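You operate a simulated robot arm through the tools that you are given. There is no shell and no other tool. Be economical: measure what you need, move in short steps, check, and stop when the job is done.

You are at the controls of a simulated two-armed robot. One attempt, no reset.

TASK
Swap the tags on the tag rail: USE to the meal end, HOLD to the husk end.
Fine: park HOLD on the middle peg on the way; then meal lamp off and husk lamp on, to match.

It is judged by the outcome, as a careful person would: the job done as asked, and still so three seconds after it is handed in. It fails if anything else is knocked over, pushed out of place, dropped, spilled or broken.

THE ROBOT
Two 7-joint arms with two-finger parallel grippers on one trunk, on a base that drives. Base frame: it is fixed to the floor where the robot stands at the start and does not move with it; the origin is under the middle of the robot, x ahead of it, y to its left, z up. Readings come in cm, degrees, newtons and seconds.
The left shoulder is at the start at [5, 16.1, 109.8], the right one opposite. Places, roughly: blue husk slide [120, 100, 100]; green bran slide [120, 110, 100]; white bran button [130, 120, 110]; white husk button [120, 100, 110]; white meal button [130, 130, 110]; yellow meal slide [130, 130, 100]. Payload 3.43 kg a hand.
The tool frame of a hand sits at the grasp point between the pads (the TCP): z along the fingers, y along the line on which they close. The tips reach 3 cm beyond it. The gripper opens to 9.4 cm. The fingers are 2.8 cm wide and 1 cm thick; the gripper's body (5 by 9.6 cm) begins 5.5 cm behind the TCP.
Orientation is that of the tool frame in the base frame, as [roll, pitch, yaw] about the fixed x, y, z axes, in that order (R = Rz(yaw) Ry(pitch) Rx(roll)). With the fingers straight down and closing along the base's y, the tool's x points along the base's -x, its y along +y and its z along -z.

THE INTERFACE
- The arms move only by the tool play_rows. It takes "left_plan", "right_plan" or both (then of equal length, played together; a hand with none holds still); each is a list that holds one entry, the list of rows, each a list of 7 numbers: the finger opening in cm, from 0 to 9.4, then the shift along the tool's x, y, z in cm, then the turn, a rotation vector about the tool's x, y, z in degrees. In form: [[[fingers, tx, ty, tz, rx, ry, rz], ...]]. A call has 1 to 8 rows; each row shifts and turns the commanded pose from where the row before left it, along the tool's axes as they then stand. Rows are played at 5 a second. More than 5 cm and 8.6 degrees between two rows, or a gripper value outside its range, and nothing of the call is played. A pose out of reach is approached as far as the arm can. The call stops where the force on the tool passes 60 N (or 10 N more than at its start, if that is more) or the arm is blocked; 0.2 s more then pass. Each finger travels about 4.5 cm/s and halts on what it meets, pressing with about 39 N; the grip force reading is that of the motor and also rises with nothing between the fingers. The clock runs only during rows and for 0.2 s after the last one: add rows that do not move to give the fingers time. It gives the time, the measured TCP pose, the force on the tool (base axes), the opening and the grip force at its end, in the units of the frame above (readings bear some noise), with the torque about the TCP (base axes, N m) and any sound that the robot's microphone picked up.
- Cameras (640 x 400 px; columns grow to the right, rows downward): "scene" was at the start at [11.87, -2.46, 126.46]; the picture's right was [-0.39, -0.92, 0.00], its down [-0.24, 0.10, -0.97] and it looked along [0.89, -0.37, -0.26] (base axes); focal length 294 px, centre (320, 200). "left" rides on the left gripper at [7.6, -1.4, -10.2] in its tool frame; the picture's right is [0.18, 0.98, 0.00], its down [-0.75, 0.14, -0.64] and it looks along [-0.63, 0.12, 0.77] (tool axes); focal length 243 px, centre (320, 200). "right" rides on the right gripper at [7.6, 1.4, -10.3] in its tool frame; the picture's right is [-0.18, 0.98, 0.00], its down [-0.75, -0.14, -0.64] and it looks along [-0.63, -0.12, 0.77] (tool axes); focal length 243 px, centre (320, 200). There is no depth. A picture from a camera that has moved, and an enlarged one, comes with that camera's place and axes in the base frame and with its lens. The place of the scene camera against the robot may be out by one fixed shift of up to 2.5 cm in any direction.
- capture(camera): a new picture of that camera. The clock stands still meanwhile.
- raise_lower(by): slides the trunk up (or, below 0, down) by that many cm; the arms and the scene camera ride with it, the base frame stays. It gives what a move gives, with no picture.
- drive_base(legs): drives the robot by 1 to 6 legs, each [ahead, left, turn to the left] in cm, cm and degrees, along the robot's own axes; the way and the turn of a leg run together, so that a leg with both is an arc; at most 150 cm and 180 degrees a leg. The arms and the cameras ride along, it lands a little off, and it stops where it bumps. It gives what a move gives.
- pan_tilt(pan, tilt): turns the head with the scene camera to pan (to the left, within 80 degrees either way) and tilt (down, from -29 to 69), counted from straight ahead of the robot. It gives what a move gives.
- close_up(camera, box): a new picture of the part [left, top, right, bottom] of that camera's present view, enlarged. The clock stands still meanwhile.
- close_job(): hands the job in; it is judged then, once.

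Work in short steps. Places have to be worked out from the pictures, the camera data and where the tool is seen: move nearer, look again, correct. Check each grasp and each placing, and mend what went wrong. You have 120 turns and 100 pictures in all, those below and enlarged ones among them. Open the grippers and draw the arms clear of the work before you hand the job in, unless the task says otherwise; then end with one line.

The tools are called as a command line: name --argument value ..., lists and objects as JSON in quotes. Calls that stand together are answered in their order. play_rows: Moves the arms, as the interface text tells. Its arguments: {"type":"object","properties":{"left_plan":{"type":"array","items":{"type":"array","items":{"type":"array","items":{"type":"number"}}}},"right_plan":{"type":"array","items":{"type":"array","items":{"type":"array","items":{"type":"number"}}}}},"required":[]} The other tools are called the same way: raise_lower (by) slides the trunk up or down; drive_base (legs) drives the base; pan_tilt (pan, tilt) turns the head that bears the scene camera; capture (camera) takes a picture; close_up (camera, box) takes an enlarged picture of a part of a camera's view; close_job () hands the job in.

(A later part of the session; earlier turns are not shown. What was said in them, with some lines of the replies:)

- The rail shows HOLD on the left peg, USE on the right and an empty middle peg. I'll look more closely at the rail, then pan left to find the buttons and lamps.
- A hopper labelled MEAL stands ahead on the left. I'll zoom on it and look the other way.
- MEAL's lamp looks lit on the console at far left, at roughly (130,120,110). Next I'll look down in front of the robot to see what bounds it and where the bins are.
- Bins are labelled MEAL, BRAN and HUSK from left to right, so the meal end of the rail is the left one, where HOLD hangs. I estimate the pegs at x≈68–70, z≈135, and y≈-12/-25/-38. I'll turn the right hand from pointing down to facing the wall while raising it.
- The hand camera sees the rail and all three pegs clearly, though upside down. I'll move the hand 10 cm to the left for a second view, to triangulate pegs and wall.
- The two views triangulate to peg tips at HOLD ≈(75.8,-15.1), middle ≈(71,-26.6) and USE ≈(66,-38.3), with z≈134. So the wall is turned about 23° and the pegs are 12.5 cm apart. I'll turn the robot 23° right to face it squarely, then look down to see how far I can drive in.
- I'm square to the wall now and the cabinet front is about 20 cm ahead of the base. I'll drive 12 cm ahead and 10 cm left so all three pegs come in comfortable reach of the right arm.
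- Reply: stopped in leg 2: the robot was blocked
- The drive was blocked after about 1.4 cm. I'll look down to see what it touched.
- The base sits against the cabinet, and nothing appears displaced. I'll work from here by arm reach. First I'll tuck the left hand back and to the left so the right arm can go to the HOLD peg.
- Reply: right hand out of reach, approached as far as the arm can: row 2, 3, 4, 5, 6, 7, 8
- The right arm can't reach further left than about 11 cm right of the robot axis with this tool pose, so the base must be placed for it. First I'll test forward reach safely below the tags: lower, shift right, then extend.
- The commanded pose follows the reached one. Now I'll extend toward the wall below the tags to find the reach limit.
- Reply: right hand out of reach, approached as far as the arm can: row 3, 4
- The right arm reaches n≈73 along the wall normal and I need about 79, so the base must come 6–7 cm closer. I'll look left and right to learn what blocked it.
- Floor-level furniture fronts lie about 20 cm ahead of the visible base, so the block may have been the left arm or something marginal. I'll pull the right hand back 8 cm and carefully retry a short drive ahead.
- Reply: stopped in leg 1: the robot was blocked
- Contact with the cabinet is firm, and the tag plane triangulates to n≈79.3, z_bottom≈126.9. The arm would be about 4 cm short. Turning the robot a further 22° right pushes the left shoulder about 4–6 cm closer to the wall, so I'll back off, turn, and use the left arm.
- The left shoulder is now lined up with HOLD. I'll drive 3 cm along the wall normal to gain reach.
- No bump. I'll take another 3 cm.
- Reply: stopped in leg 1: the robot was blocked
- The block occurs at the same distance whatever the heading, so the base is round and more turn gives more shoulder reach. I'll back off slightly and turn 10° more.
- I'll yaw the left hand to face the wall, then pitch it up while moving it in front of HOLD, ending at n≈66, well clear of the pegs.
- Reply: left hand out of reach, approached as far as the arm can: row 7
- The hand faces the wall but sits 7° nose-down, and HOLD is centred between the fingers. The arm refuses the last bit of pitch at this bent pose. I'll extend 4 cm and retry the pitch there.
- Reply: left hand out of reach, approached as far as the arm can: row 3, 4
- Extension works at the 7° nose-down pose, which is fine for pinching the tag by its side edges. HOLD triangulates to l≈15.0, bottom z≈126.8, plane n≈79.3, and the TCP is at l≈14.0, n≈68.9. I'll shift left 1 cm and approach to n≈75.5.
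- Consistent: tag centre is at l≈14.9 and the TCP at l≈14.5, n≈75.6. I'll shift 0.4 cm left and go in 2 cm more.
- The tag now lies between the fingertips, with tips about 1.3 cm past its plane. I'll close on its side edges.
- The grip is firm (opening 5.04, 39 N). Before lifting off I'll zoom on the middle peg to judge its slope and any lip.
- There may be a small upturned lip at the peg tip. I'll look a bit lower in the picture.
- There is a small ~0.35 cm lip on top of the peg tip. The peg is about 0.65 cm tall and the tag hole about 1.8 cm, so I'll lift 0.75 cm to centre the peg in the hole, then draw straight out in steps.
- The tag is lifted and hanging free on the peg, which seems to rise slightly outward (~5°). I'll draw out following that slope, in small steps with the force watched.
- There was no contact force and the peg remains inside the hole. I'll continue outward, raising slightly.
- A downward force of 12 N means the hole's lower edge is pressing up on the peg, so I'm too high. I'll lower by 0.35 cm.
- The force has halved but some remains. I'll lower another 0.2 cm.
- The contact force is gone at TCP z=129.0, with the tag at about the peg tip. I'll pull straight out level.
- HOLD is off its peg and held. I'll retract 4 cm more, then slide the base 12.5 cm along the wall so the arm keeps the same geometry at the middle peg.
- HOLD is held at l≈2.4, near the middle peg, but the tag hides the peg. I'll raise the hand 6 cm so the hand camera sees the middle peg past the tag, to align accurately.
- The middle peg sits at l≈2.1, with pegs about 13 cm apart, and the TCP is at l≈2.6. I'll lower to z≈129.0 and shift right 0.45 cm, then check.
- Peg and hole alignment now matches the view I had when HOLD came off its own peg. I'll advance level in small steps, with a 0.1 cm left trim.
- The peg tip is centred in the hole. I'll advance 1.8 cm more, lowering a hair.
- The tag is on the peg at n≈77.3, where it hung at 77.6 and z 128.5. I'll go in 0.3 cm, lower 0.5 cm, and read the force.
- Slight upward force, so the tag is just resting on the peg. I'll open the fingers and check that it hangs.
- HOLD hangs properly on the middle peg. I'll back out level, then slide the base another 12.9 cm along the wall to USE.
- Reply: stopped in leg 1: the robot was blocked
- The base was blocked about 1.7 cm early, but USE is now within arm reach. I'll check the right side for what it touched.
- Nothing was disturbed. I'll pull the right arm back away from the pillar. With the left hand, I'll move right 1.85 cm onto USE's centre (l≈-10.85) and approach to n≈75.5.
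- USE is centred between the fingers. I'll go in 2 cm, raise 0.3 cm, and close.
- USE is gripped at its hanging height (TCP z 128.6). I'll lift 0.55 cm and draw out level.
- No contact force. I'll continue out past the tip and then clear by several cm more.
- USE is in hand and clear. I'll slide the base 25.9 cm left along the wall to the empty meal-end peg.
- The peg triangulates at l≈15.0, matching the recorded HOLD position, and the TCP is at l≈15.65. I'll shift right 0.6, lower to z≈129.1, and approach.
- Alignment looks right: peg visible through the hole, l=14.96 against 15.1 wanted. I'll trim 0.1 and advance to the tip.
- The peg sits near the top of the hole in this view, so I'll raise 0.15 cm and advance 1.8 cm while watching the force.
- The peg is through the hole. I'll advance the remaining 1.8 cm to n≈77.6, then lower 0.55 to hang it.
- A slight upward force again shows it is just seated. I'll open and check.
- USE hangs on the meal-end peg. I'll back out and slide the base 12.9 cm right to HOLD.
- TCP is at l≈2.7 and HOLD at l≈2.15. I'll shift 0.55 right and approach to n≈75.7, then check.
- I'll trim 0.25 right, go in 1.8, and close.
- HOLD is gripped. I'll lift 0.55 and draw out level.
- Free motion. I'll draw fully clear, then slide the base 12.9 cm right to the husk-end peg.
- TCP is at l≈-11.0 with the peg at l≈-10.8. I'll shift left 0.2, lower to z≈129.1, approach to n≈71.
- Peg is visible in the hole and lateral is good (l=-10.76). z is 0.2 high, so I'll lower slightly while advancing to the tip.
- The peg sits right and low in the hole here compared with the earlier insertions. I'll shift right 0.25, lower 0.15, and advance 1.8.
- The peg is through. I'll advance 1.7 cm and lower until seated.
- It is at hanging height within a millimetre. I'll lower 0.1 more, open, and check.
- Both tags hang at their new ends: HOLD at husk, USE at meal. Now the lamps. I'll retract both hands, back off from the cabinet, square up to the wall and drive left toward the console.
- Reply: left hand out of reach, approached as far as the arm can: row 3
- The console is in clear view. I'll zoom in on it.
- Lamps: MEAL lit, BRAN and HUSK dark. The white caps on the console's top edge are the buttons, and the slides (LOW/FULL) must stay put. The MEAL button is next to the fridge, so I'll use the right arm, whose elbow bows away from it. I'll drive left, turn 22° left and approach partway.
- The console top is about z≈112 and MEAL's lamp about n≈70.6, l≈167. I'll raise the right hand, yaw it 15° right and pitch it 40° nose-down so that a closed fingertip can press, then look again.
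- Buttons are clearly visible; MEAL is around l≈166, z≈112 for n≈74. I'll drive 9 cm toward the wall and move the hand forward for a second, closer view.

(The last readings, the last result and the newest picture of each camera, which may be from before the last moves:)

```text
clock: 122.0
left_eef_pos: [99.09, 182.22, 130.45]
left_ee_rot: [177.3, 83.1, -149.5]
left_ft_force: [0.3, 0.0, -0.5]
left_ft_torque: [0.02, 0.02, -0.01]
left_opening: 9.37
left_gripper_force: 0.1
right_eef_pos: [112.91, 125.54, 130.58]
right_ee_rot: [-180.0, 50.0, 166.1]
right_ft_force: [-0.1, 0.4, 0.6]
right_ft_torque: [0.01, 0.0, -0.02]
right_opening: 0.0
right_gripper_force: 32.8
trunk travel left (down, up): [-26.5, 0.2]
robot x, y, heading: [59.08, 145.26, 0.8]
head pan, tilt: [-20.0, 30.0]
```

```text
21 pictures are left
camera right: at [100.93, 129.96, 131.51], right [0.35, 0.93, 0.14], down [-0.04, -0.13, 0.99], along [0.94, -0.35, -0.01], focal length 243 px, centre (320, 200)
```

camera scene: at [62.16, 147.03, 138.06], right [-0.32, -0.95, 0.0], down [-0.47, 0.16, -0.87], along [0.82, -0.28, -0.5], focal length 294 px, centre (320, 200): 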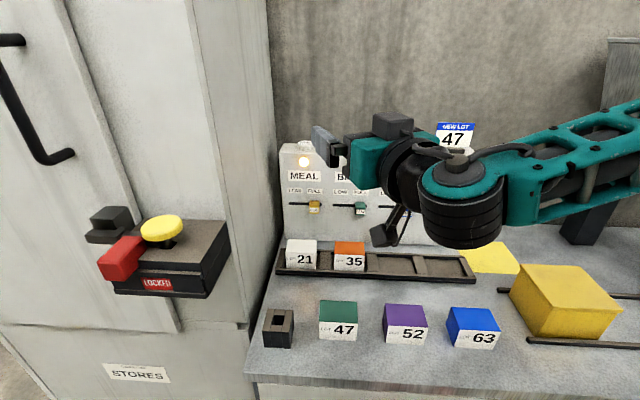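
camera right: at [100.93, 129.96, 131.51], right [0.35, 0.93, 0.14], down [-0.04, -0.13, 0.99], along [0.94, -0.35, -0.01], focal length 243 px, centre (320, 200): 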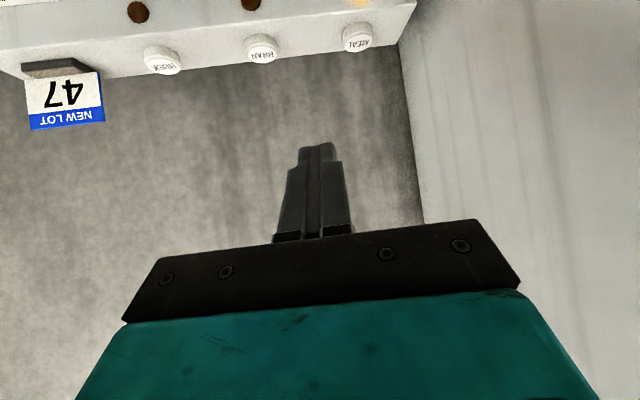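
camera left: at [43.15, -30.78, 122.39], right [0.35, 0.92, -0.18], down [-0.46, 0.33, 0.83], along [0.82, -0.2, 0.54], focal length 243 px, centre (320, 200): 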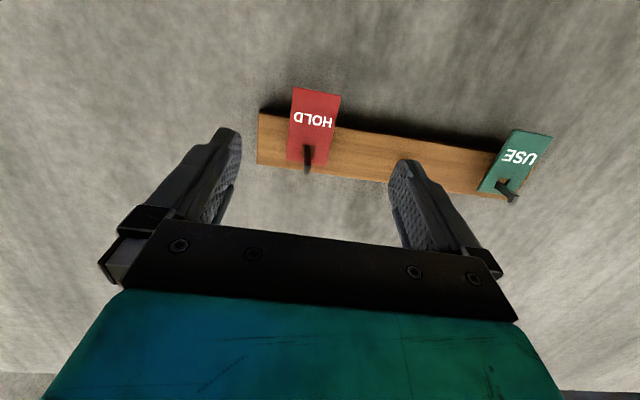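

Triangulated: MEAL button top is at n≈76, l≈167.0, z≈111.4, and HUSK at n≈74.5, l≈143, z≈112. The shoulder is too far right for MEAL, so I'll shift the hand 15 cm right and move the base 15 cm left at the same time-scale, keeping the hand clear of the fridge.

play_rows --right_plan '[[[0, 0, -3.8, 0, 0, 0, 0], [0, 0, -3.8, 0, 0, 0, 0], [0, 0, -3.7, 0, 0, 0, 0], [0, 0, -3.7, 0, 0, 0, 0], [0, 0, 0, 0, 0, 0, 0]]]'

drive_base --legs '[[5.6, 13.8, 0]]'

capture --camera "scene"

```text
clock: 123.2
left_eef_pos: [99.16, 182.3, 130.41]
left_ee_rot: [177.4, 83.0, -149.4]
left_ft_force: [-1.2, 0.4, -0.3]
left_ft_torque: [-0.03, 0.01, 0.02]
left_opening: 9.39
left_gripper_force: 0.2
right_eef_pos: [109.52, 110.88, 130.39]
right_ee_rot: [-179.8, 49.8, 166.2]
right_ft_force: [-0.3, -0.3, 0.1]
right_ft_torque: [-0.03, 0.01, 0.01]
right_opening: 0.0
right_gripper_force: 32.7
trunk travel left (down, up): [-26.5, 0.2]
robot x, y, heading: [58.57, 145.22, 1.0]
head pan, tilt: [-20.0, 30.0]
```

```text
clock: 124.5
left_eef_pos: [104.58, 196.02, 130.4]
left_ee_rot: [177.5, 83.1, -149.4]
left_ft_force: [0.7, 0.9, -0.3]
left_ft_torque: [-0.03, -0.02, -0.01]
left_opening: 9.41
left_gripper_force: 0.0
right_eef_pos: [114.71, 124.48, 130.53]
right_ee_rot: [-179.8, 49.8, 165.9]
right_ft_force: [0.7, -0.2, -0.4]
right_ft_torque: [0.0, 0.02, 0.0]
right_opening: 0.02
right_gripper_force: 33.1
trunk travel left (down, up): [-26.5, 0.2]
robot x, y, heading: [64.01, 159.2, 1.1]
head pan, tilt: [-20.0, 30.0]
```

```text
20 pictures are left
camera scene: at [75.8, 157.54, 138.05], right [-0.33, -0.94, 0.0], down [-0.47, 0.16, -0.87], along [0.82, -0.28, -0.5], focal length 294 px, centre (320, 200)
```

scene: 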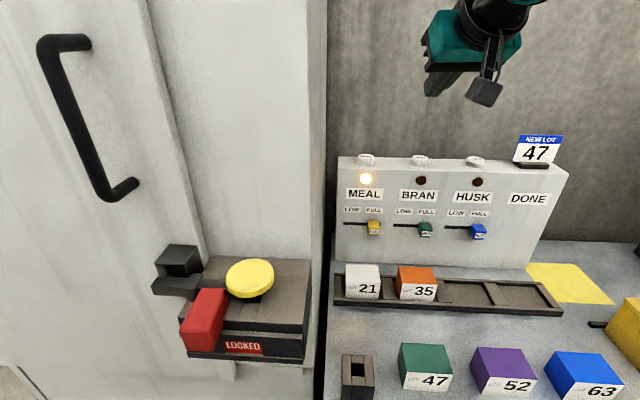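

The hand is at n≈59.5, l≈158.5. I'll move it over the MEAL button while keeping the tip about 12 cm above it, then look.

play_rows --right_plan '[[[0, -1.13, 1.24, 2.9, 0, 0, 0], [0, -1.13, 1.24, 2.9, 0, 0, 0], [0, -1.13, 1.24, 2.9, 0, 0, 0], [0, -1.13, 1.24, 2.9, 0, 0, 0], [0, -1.13, 1.24, 2.9, 0, 0, 0], [0, 0, 0, 0, 0, 0, 0]]]'

close_up --camera "scene" --box '[320, 80, 560, 230]'

```text
clock: 125.9
left_eef_pos: [104.53, 195.8, 130.52]
left_ee_rot: [177.4, 83.2, -149.7]
left_ft_force: [0.5, -0.4, -0.5]
left_ft_torque: [-0.01, -0.01, -0.02]
left_opening: 9.4
left_gripper_force: 0.1
right_eef_pos: [130.46, 126.78, 125.51]
right_ee_rot: [180.0, 49.9, 165.9]
right_ft_force: [0.3, 0.5, 0.5]
right_ft_torque: [0.02, 0.01, 0.0]
right_opening: 0.0
right_gripper_force: 32.8
trunk travel left (down, up): [-26.5, 0.2]
robot x, y, heading: [63.91, 159.09, 0.8]
head pan, tilt: [-20.0, 30.0]
```

```text
2.67 times, centred on (440, 155) of scene
camera zoom: at [75.71, 157.45, 138.07], right [-0.33, -0.94, 0.0], down [-0.47, 0.16, -0.87], along [0.82, -0.28, -0.5], focal length 783 px, centre (0, 320)
```

zoom: 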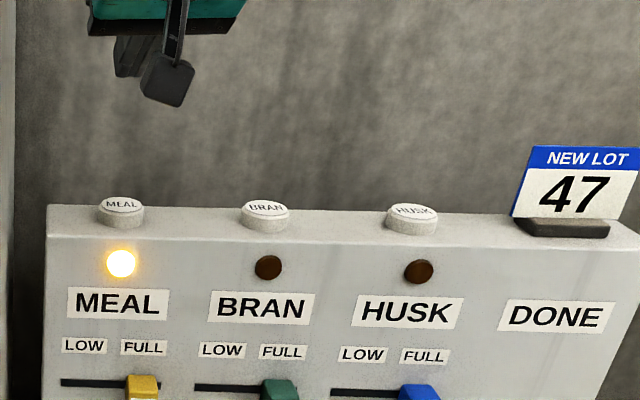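

The tip is above MEAL as predicted. I'll descend 10 cm straight down to hover about 2 cm over the cap.

play_rows --right_plan '[[[0, 1.91, 0.2, 1.61, 0, 0, 0], [0, 1.91, 0, 1.61, 0, 0, 0], [0, 1.91, 0, 1.61, 0, 0, 0], [0, 1.91, 0, 1.61, 0, 0, 0], [0, 0, 0, 0, 0, 0, 0]]]'

close_up --camera "scene" --box '[320, 110, 480, 210]'

capture --camera "right"

```text
clock: 127.1
left_eef_pos: [104.56, 196.03, 130.56]
left_ee_rot: [177.3, 83.1, -149.7]
left_ft_force: [-0.2, 1.0, -0.3]
left_ft_torque: [0.0, 0.02, 0.04]
left_opening: 9.39
left_gripper_force: 0.1
right_eef_pos: [130.31, 126.87, 115.29]
right_ee_rot: [-179.9, 49.9, 165.9]
right_ft_force: [-0.1, 0.1, 0.7]
right_ft_torque: [-0.03, -0.03, 0.02]
right_opening: 0.02
right_gripper_force: 32.9
trunk travel left (down, up): [-26.5, 0.2]
robot x, y, heading: [63.81, 159.43, 0.9]
head pan, tilt: [-20.0, 30.0]
```

```text
4.00 times, centred on (400, 160) of scene
camera zoom: at [75.75, 157.47, 138.06], right [-0.33, -0.94, 0.0], down [-0.47, 0.16, -0.87], along [0.82, -0.28, -0.5], focal length 1174 px, centre (0, 360)
```

zoom: 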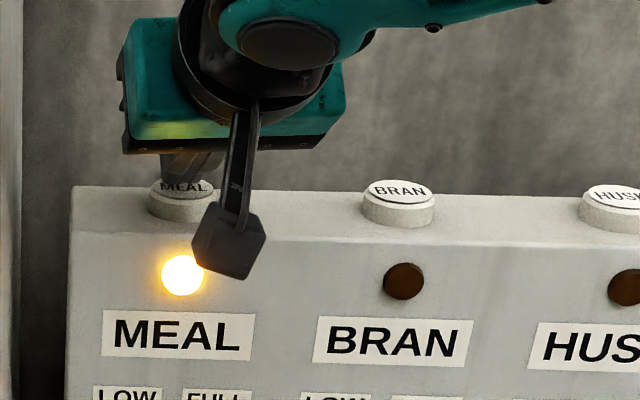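

```text
17 pictures are left
camera right: at [118.31, 131.38, 116.18], right [0.36, 0.92, 0.14], down [-0.04, -0.14, 0.99], along [0.93, -0.36, -0.01], focal length 243 px, centre (320, 200)
```

right: 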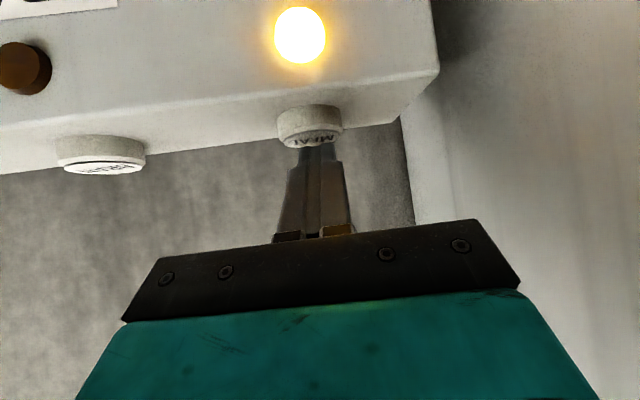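

The tip is just above MEAL, about 0.4 cm left and near its front half. I'll trim 0.4 right and 0.8 toward the wall, then descend 1 cm and check force and lamp.

play_rows --right_plan '[[[0, -0.51, -0.5, 0.61, 0, 0, 0], [0, 0.25, 0, 0.21, 0, 0, 0], [0, 0.25, 0, 0.21, 0, 0, 0], [0, 0.25, 0, 0.21, 0, 0, 0], [0, 0, 0, 0, 0, 0, 0]]]'

capture --camera "right"

```text
clock: 128.3
left_eef_pos: [104.44, 196.01, 130.63]
left_ee_rot: [177.7, 83.2, -149.3]
left_ft_force: [-0.5, -0.3, -0.8]
left_ft_torque: [-0.03, -0.03, 0.02]
left_opening: 9.4
left_gripper_force: 0.0
right_eef_pos: [131.08, 126.28, 114.72]
right_ee_rot: [179.9, 50.3, 166.0]
right_ft_force: [1.1, -3.0, 11.8]
right_ft_torque: [-0.2, -0.24, 0.01]
right_opening: 0.01
right_gripper_force: 32.8
trunk travel left (down, up): [-26.5, 0.2]
robot x, y, heading: [64.18, 159.03, 0.5]
head pan, tilt: [-20.0, 30.0]
heard: click
```

```text
16 pictures are left
camera right: at [119.13, 130.79, 115.56], right [0.35, 0.92, 0.14], down [-0.04, -0.13, 0.99], along [0.93, -0.36, -0.01], focal length 243 px, centre (320, 200)
```

right: 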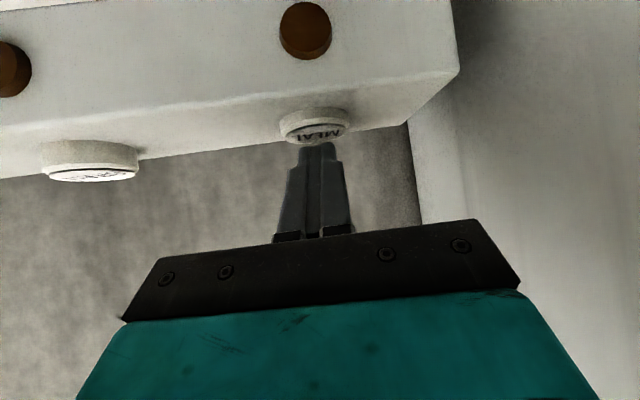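

A click was heard, and the MEAL lamp is now dark. I'll raise and back the hand off, then slide the base 24 cm right for HUSK.

play_rows --right_plan '[[[0, -2.3, 0, -1.93, 0, 0, 0], [0, -0.5, 0.28, -3.0, 0, 0, 0], [0, -0.5, 0.28, -3.0, 0, 0, 0], [0, -0.5, 0.28, -3.0, 0, 0, 0], [0, 0, 0, 0, 0, 0, 0]]]'

drive_base --legs '[[-9.4, -22.1, 0]]'

capture --camera "right"

capture --camera "scene"

```text
clock: 129.5
left_eef_pos: [104.59, 195.95, 130.57]
left_ee_rot: [177.1, 83.0, -149.8]
left_ft_force: [1.0, 0.8, 0.7]
left_ft_torque: [-0.03, -0.01, -0.02]
left_opening: 9.39
left_gripper_force: 0.0
right_eef_pos: [125.65, 128.62, 124.24]
right_ee_rot: [-179.9, 49.7, 165.9]
right_ft_force: [0.0, -0.6, -1.0]
right_ft_torque: [0.0, -0.03, -0.02]
right_opening: 0.01
right_gripper_force: 32.8
trunk travel left (down, up): [-26.5, 0.2]
robot x, y, heading: [64.04, 159.43, 0.7]
head pan, tilt: [-20.0, 30.0]
```

```text
clock: 131.3
left_eef_pos: [95.51, 173.62, 130.51]
left_ee_rot: [177.1, 83.2, -150.1]
left_ft_force: [-0.8, 0.2, 0.4]
left_ft_torque: [-0.01, 0.0, 0.01]
left_opening: 9.41
left_gripper_force: 0.1
right_eef_pos: [116.37, 106.25, 124.2]
right_ee_rot: [179.9, 49.8, 165.6]
right_ft_force: [-0.2, -0.1, -0.1]
right_ft_torque: [-0.02, -0.03, -0.02]
right_opening: 0.03
right_gripper_force: 33.6
trunk travel left (down, up): [-26.5, 0.2]
robot x, y, heading: [55.02, 137.11, 0.6]
head pan, tilt: [-20.0, 30.0]
```

```text
15 pictures are left
camera right: at [104.36, 110.87, 125.14], right [0.36, 0.92, 0.14], down [-0.04, -0.14, 0.99], along [0.93, -0.36, -0.01], focal length 243 px, centre (320, 200)
```

right: 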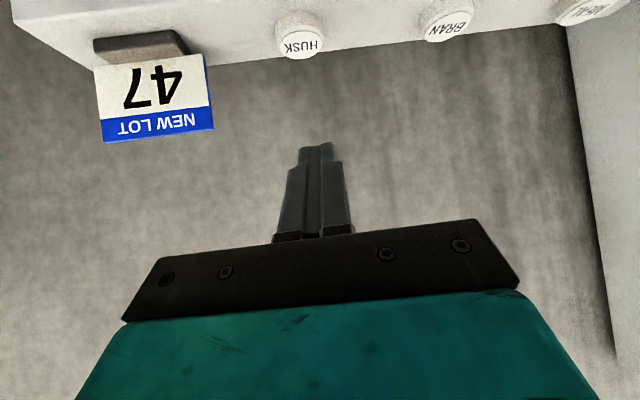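

```text
14 pictures are left
camera scene: at [66.64, 135.3, 138.06], right [-0.33, -0.94, 0.0], down [-0.47, 0.17, -0.87], along [0.82, -0.29, -0.5], focal length 294 px, centre (320, 200)
```

scene: 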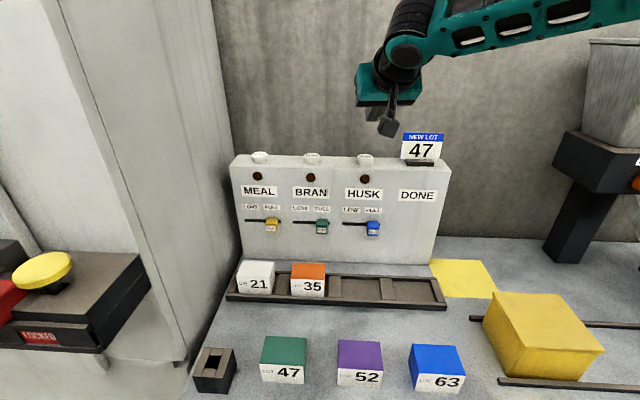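

HUSK is at l≈142.6, n≈74 and the hand is at l≈142.2. I'll bring the tip to about 2 cm above HUSK's cap and check.

play_rows --right_plan '[[[0, 0.87, -0.2, 2.85, 0, 0, 0], [0, 0.87, -0.2, 2.85, 0, 0, 0], [0, 0.87, -0.2, 2.85, 0, 0, 0], [0, 0, 0, 0, 0, 0, 0]]]'

capture --camera "right"

```text
clock: 132.3
left_eef_pos: [95.55, 173.78, 130.57]
left_ee_rot: [177.4, 83.0, -149.9]
left_ft_force: [0.1, -1.0, 0.5]
left_ft_torque: [-0.01, 0.01, 0.01]
left_opening: 9.41
left_gripper_force: 0.1
right_eef_pos: [121.16, 104.6, 117.0]
right_ee_rot: [-179.9, 49.9, 165.7]
right_ft_force: [-0.1, 0.2, 0.4]
right_ft_torque: [0.0, 0.0, 0.0]
right_opening: 0.01
right_gripper_force: 33.3
trunk travel left (down, up): [-26.5, 0.2]
robot x, y, heading: [54.72, 137.1, 0.6]
head pan, tilt: [-20.0, 30.0]
```

```text
13 pictures are left
camera right: at [109.21, 109.11, 117.89], right [0.36, 0.92, 0.14], down [-0.04, -0.13, 0.99], along [0.93, -0.36, -0.01], focal length 243 px, centre (320, 200)
```

right: 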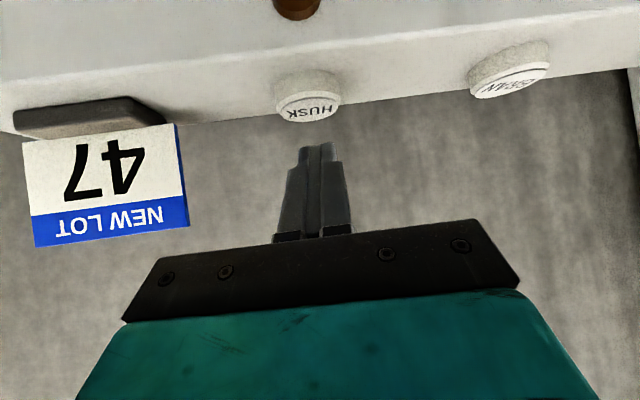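

Nearly centred. I'll trim slightly right and back, then press down 2.1 cm in small rows.

play_rows --right_plan '[[[0, 0.28, -0.19, -0.33, 0, 0, 0], [0, 0.38, 0, 0.32, 0, 0, 0], [0, 0.38, 0, 0.32, 0, 0, 0], [0, 0.38, 0, 0.32, 0, 0, 0], [0, 0.27, 0, 0.22, 0, 0, 0], [0, 0.2, 0, 0.16, 0, 0, 0], [0, 0, 0, 0, 0, 0, 0]]]'

capture --camera "right"

```text
clock: 133.9
left_eef_pos: [95.52, 173.82, 130.51]
left_ee_rot: [177.4, 83.1, -149.8]
left_ft_force: [-0.4, -0.3, -0.7]
left_ft_torque: [-0.01, 0.0, 0.01]
left_opening: 9.39
left_gripper_force: 0.1
right_eef_pos: [120.67, 104.48, 114.8]
right_ee_rot: [-180.0, 50.0, 165.7]
right_ft_force: [2.4, -1.7, 6.4]
right_ft_torque: [-0.08, -0.12, -0.04]
right_opening: 0.0
right_gripper_force: 32.9
trunk travel left (down, up): [-26.5, 0.2]
robot x, y, heading: [55.28, 136.88, 0.6]
head pan, tilt: [-20.0, 30.0]
heard: click
```

```text
12 pictures are left
camera right: at [108.52, 109.02, 115.65], right [0.36, 0.92, 0.14], down [-0.04, -0.13, 0.99], along [0.93, -0.36, -0.01], focal length 243 px, centre (320, 200)
```

right: 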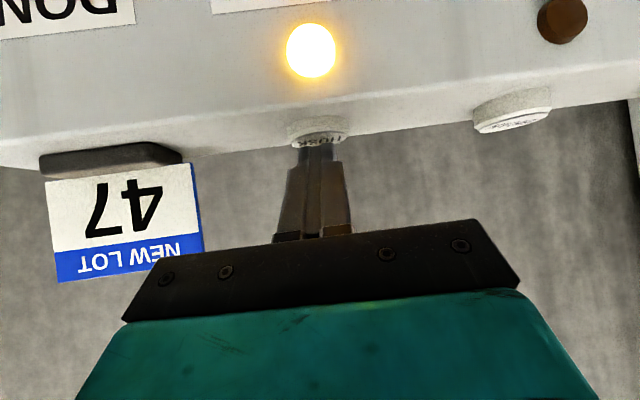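

HUSK clicked and its lamp is lit. I'll raise straight up, back the hand away and open it, then withdraw the base and check everything.

play_rows --right_plan '[[[0, -2.3, 0, -1.93, 0, 0, 0], [0, -2.3, 0, -1.93, 0, 0, 0], [0, -0.5, 0.2, -3.0, 0, 0, 0], [0, -0.5, 0.2, -3.0, 0, 0, 0], [0, -0.5, 0.2, -3.0, 0, 0, 0], [4, 0, 0, -3.0, 0, 0, 0], [9.4, 0, 0, 0, 0, 0, 0], [9.4, 0, 0, 0, 0, 0, 0]]]'

drive_base --legs '[[-27, 11, 0]]'

pan_tilt --pan -20 --tilt 20

capture --camera "scene"

pan_tilt --pan -60 --tilt 10

capture --camera "scene"

```text
clock: 135.7
left_eef_pos: [95.57, 173.78, 130.44]
left_ee_rot: [177.4, 83.1, -149.8]
left_ft_force: [-0.2, -0.2, 0.6]
left_ft_torque: [0.01, -0.04, 0.01]
left_opening: 9.4
left_gripper_force: 0.0
right_eef_pos: [112.6, 106.72, 129.82]
right_ee_rot: [-179.9, 49.8, 165.7]
right_ft_force: [-0.3, -0.5, 0.2]
right_ft_torque: [0.01, -0.01, 0.01]
right_opening: 6.7
right_gripper_force: 0.0
trunk travel left (down, up): [-26.5, 0.2]
robot x, y, heading: [55.19, 137.21, 0.8]
head pan, tilt: [-20.0, 30.0]
```

```text
clock: 137.7
left_eef_pos: [68.42, 184.25, 130.55]
left_ee_rot: [177.5, 83.1, -149.2]
left_ft_force: [-0.2, -0.3, 0.1]
left_ft_torque: [0.03, 0.01, 0.0]
left_opening: 9.39
left_gripper_force: 0.0
right_eef_pos: [86.0, 117.48, 129.74]
right_ee_rot: [-179.9, 49.7, 166.2]
right_ft_force: [-0.3, 0.9, 0.0]
right_ft_torque: [0.02, 0.01, 0.0]
right_opening: 9.41
right_gripper_force: 0.1
trunk travel left (down, up): [-26.5, 0.2]
robot x, y, heading: [28.34, 147.2, 1.2]
head pan, tilt: [-20.0, 30.0]
```

```text
clock: 138.4
left_eef_pos: [68.39, 184.16, 130.4]
left_ee_rot: [177.2, 83.2, -149.5]
left_ft_force: [-1.1, -0.3, -0.7]
left_ft_torque: [0.01, -0.02, -0.01]
left_opening: 9.4
left_gripper_force: 0.1
right_eef_pos: [86.0, 117.34, 129.65]
right_ee_rot: [-179.9, 49.8, 166.1]
right_ft_force: [-0.6, -0.2, -0.3]
right_ft_torque: [-0.01, 0.02, -0.04]
right_opening: 9.38
right_gripper_force: 0.1
trunk travel left (down, up): [-26.5, 0.2]
robot x, y, heading: [27.78, 147.39, 1.2]
head pan, tilt: [-20.0, 20.0]
```

```text
11 pictures are left
camera scene: at [40.07, 145.52, 139.66], right [-0.32, -0.95, 0.0], down [-0.32, 0.11, -0.94], along [0.89, -0.3, -0.34], focal length 294 px, centre (320, 200)
```

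scene: 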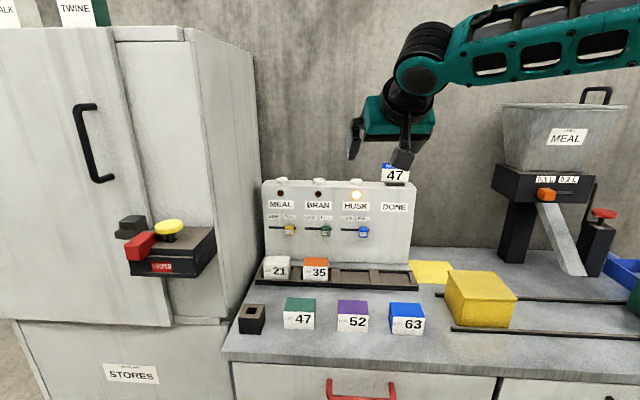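

```text
clock: 139.5
left_eef_pos: [68.39, 184.21, 130.49]
left_ee_rot: [177.3, 83.1, -149.5]
left_ft_force: [-0.3, 0.5, -0.1]
left_ft_torque: [0.02, 0.01, -0.03]
left_opening: 9.39
left_gripper_force: 0.1
right_eef_pos: [86.05, 117.33, 129.73]
right_ee_rot: [-179.8, 49.8, 166.2]
right_ft_force: [0.0, 0.2, -0.7]
right_ft_torque: [-0.02, -0.01, -0.01]
right_opening: 9.42
right_gripper_force: 0.0
trunk travel left (down, up): [-26.5, 0.2]
robot x, y, heading: [28.29, 147.3, 1.2]
head pan, tilt: [-60.0, 10.0]
```

```text
10 pictures are left
camera scene: at [36.06, 140.58, 141.29], right [-0.86, -0.52, 0.0], down [-0.09, 0.15, -0.98], along [0.51, -0.84, -0.17], focal length 294 px, centre (320, 200)
```

scene: 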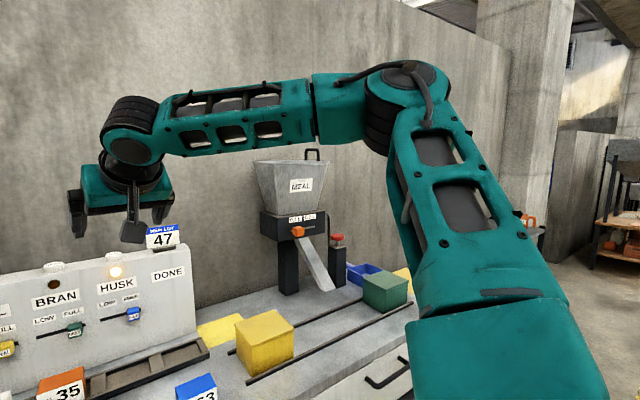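

The scene picture shows the MEAL lamp off, the HUSK lamp on and BRAN untouched, with nothing disturbed on the counter. Both tags hung free when last seen, the grippers are open and the arms are clear, so I'm handing in.

close_job

```text
The job is handed in.
```

The tags are swapped: USE hangs at the meal end and HOLD at the husk end, with HOLD parked on the middle peg on the way; the meal lamp is off and the husk lamp is on.
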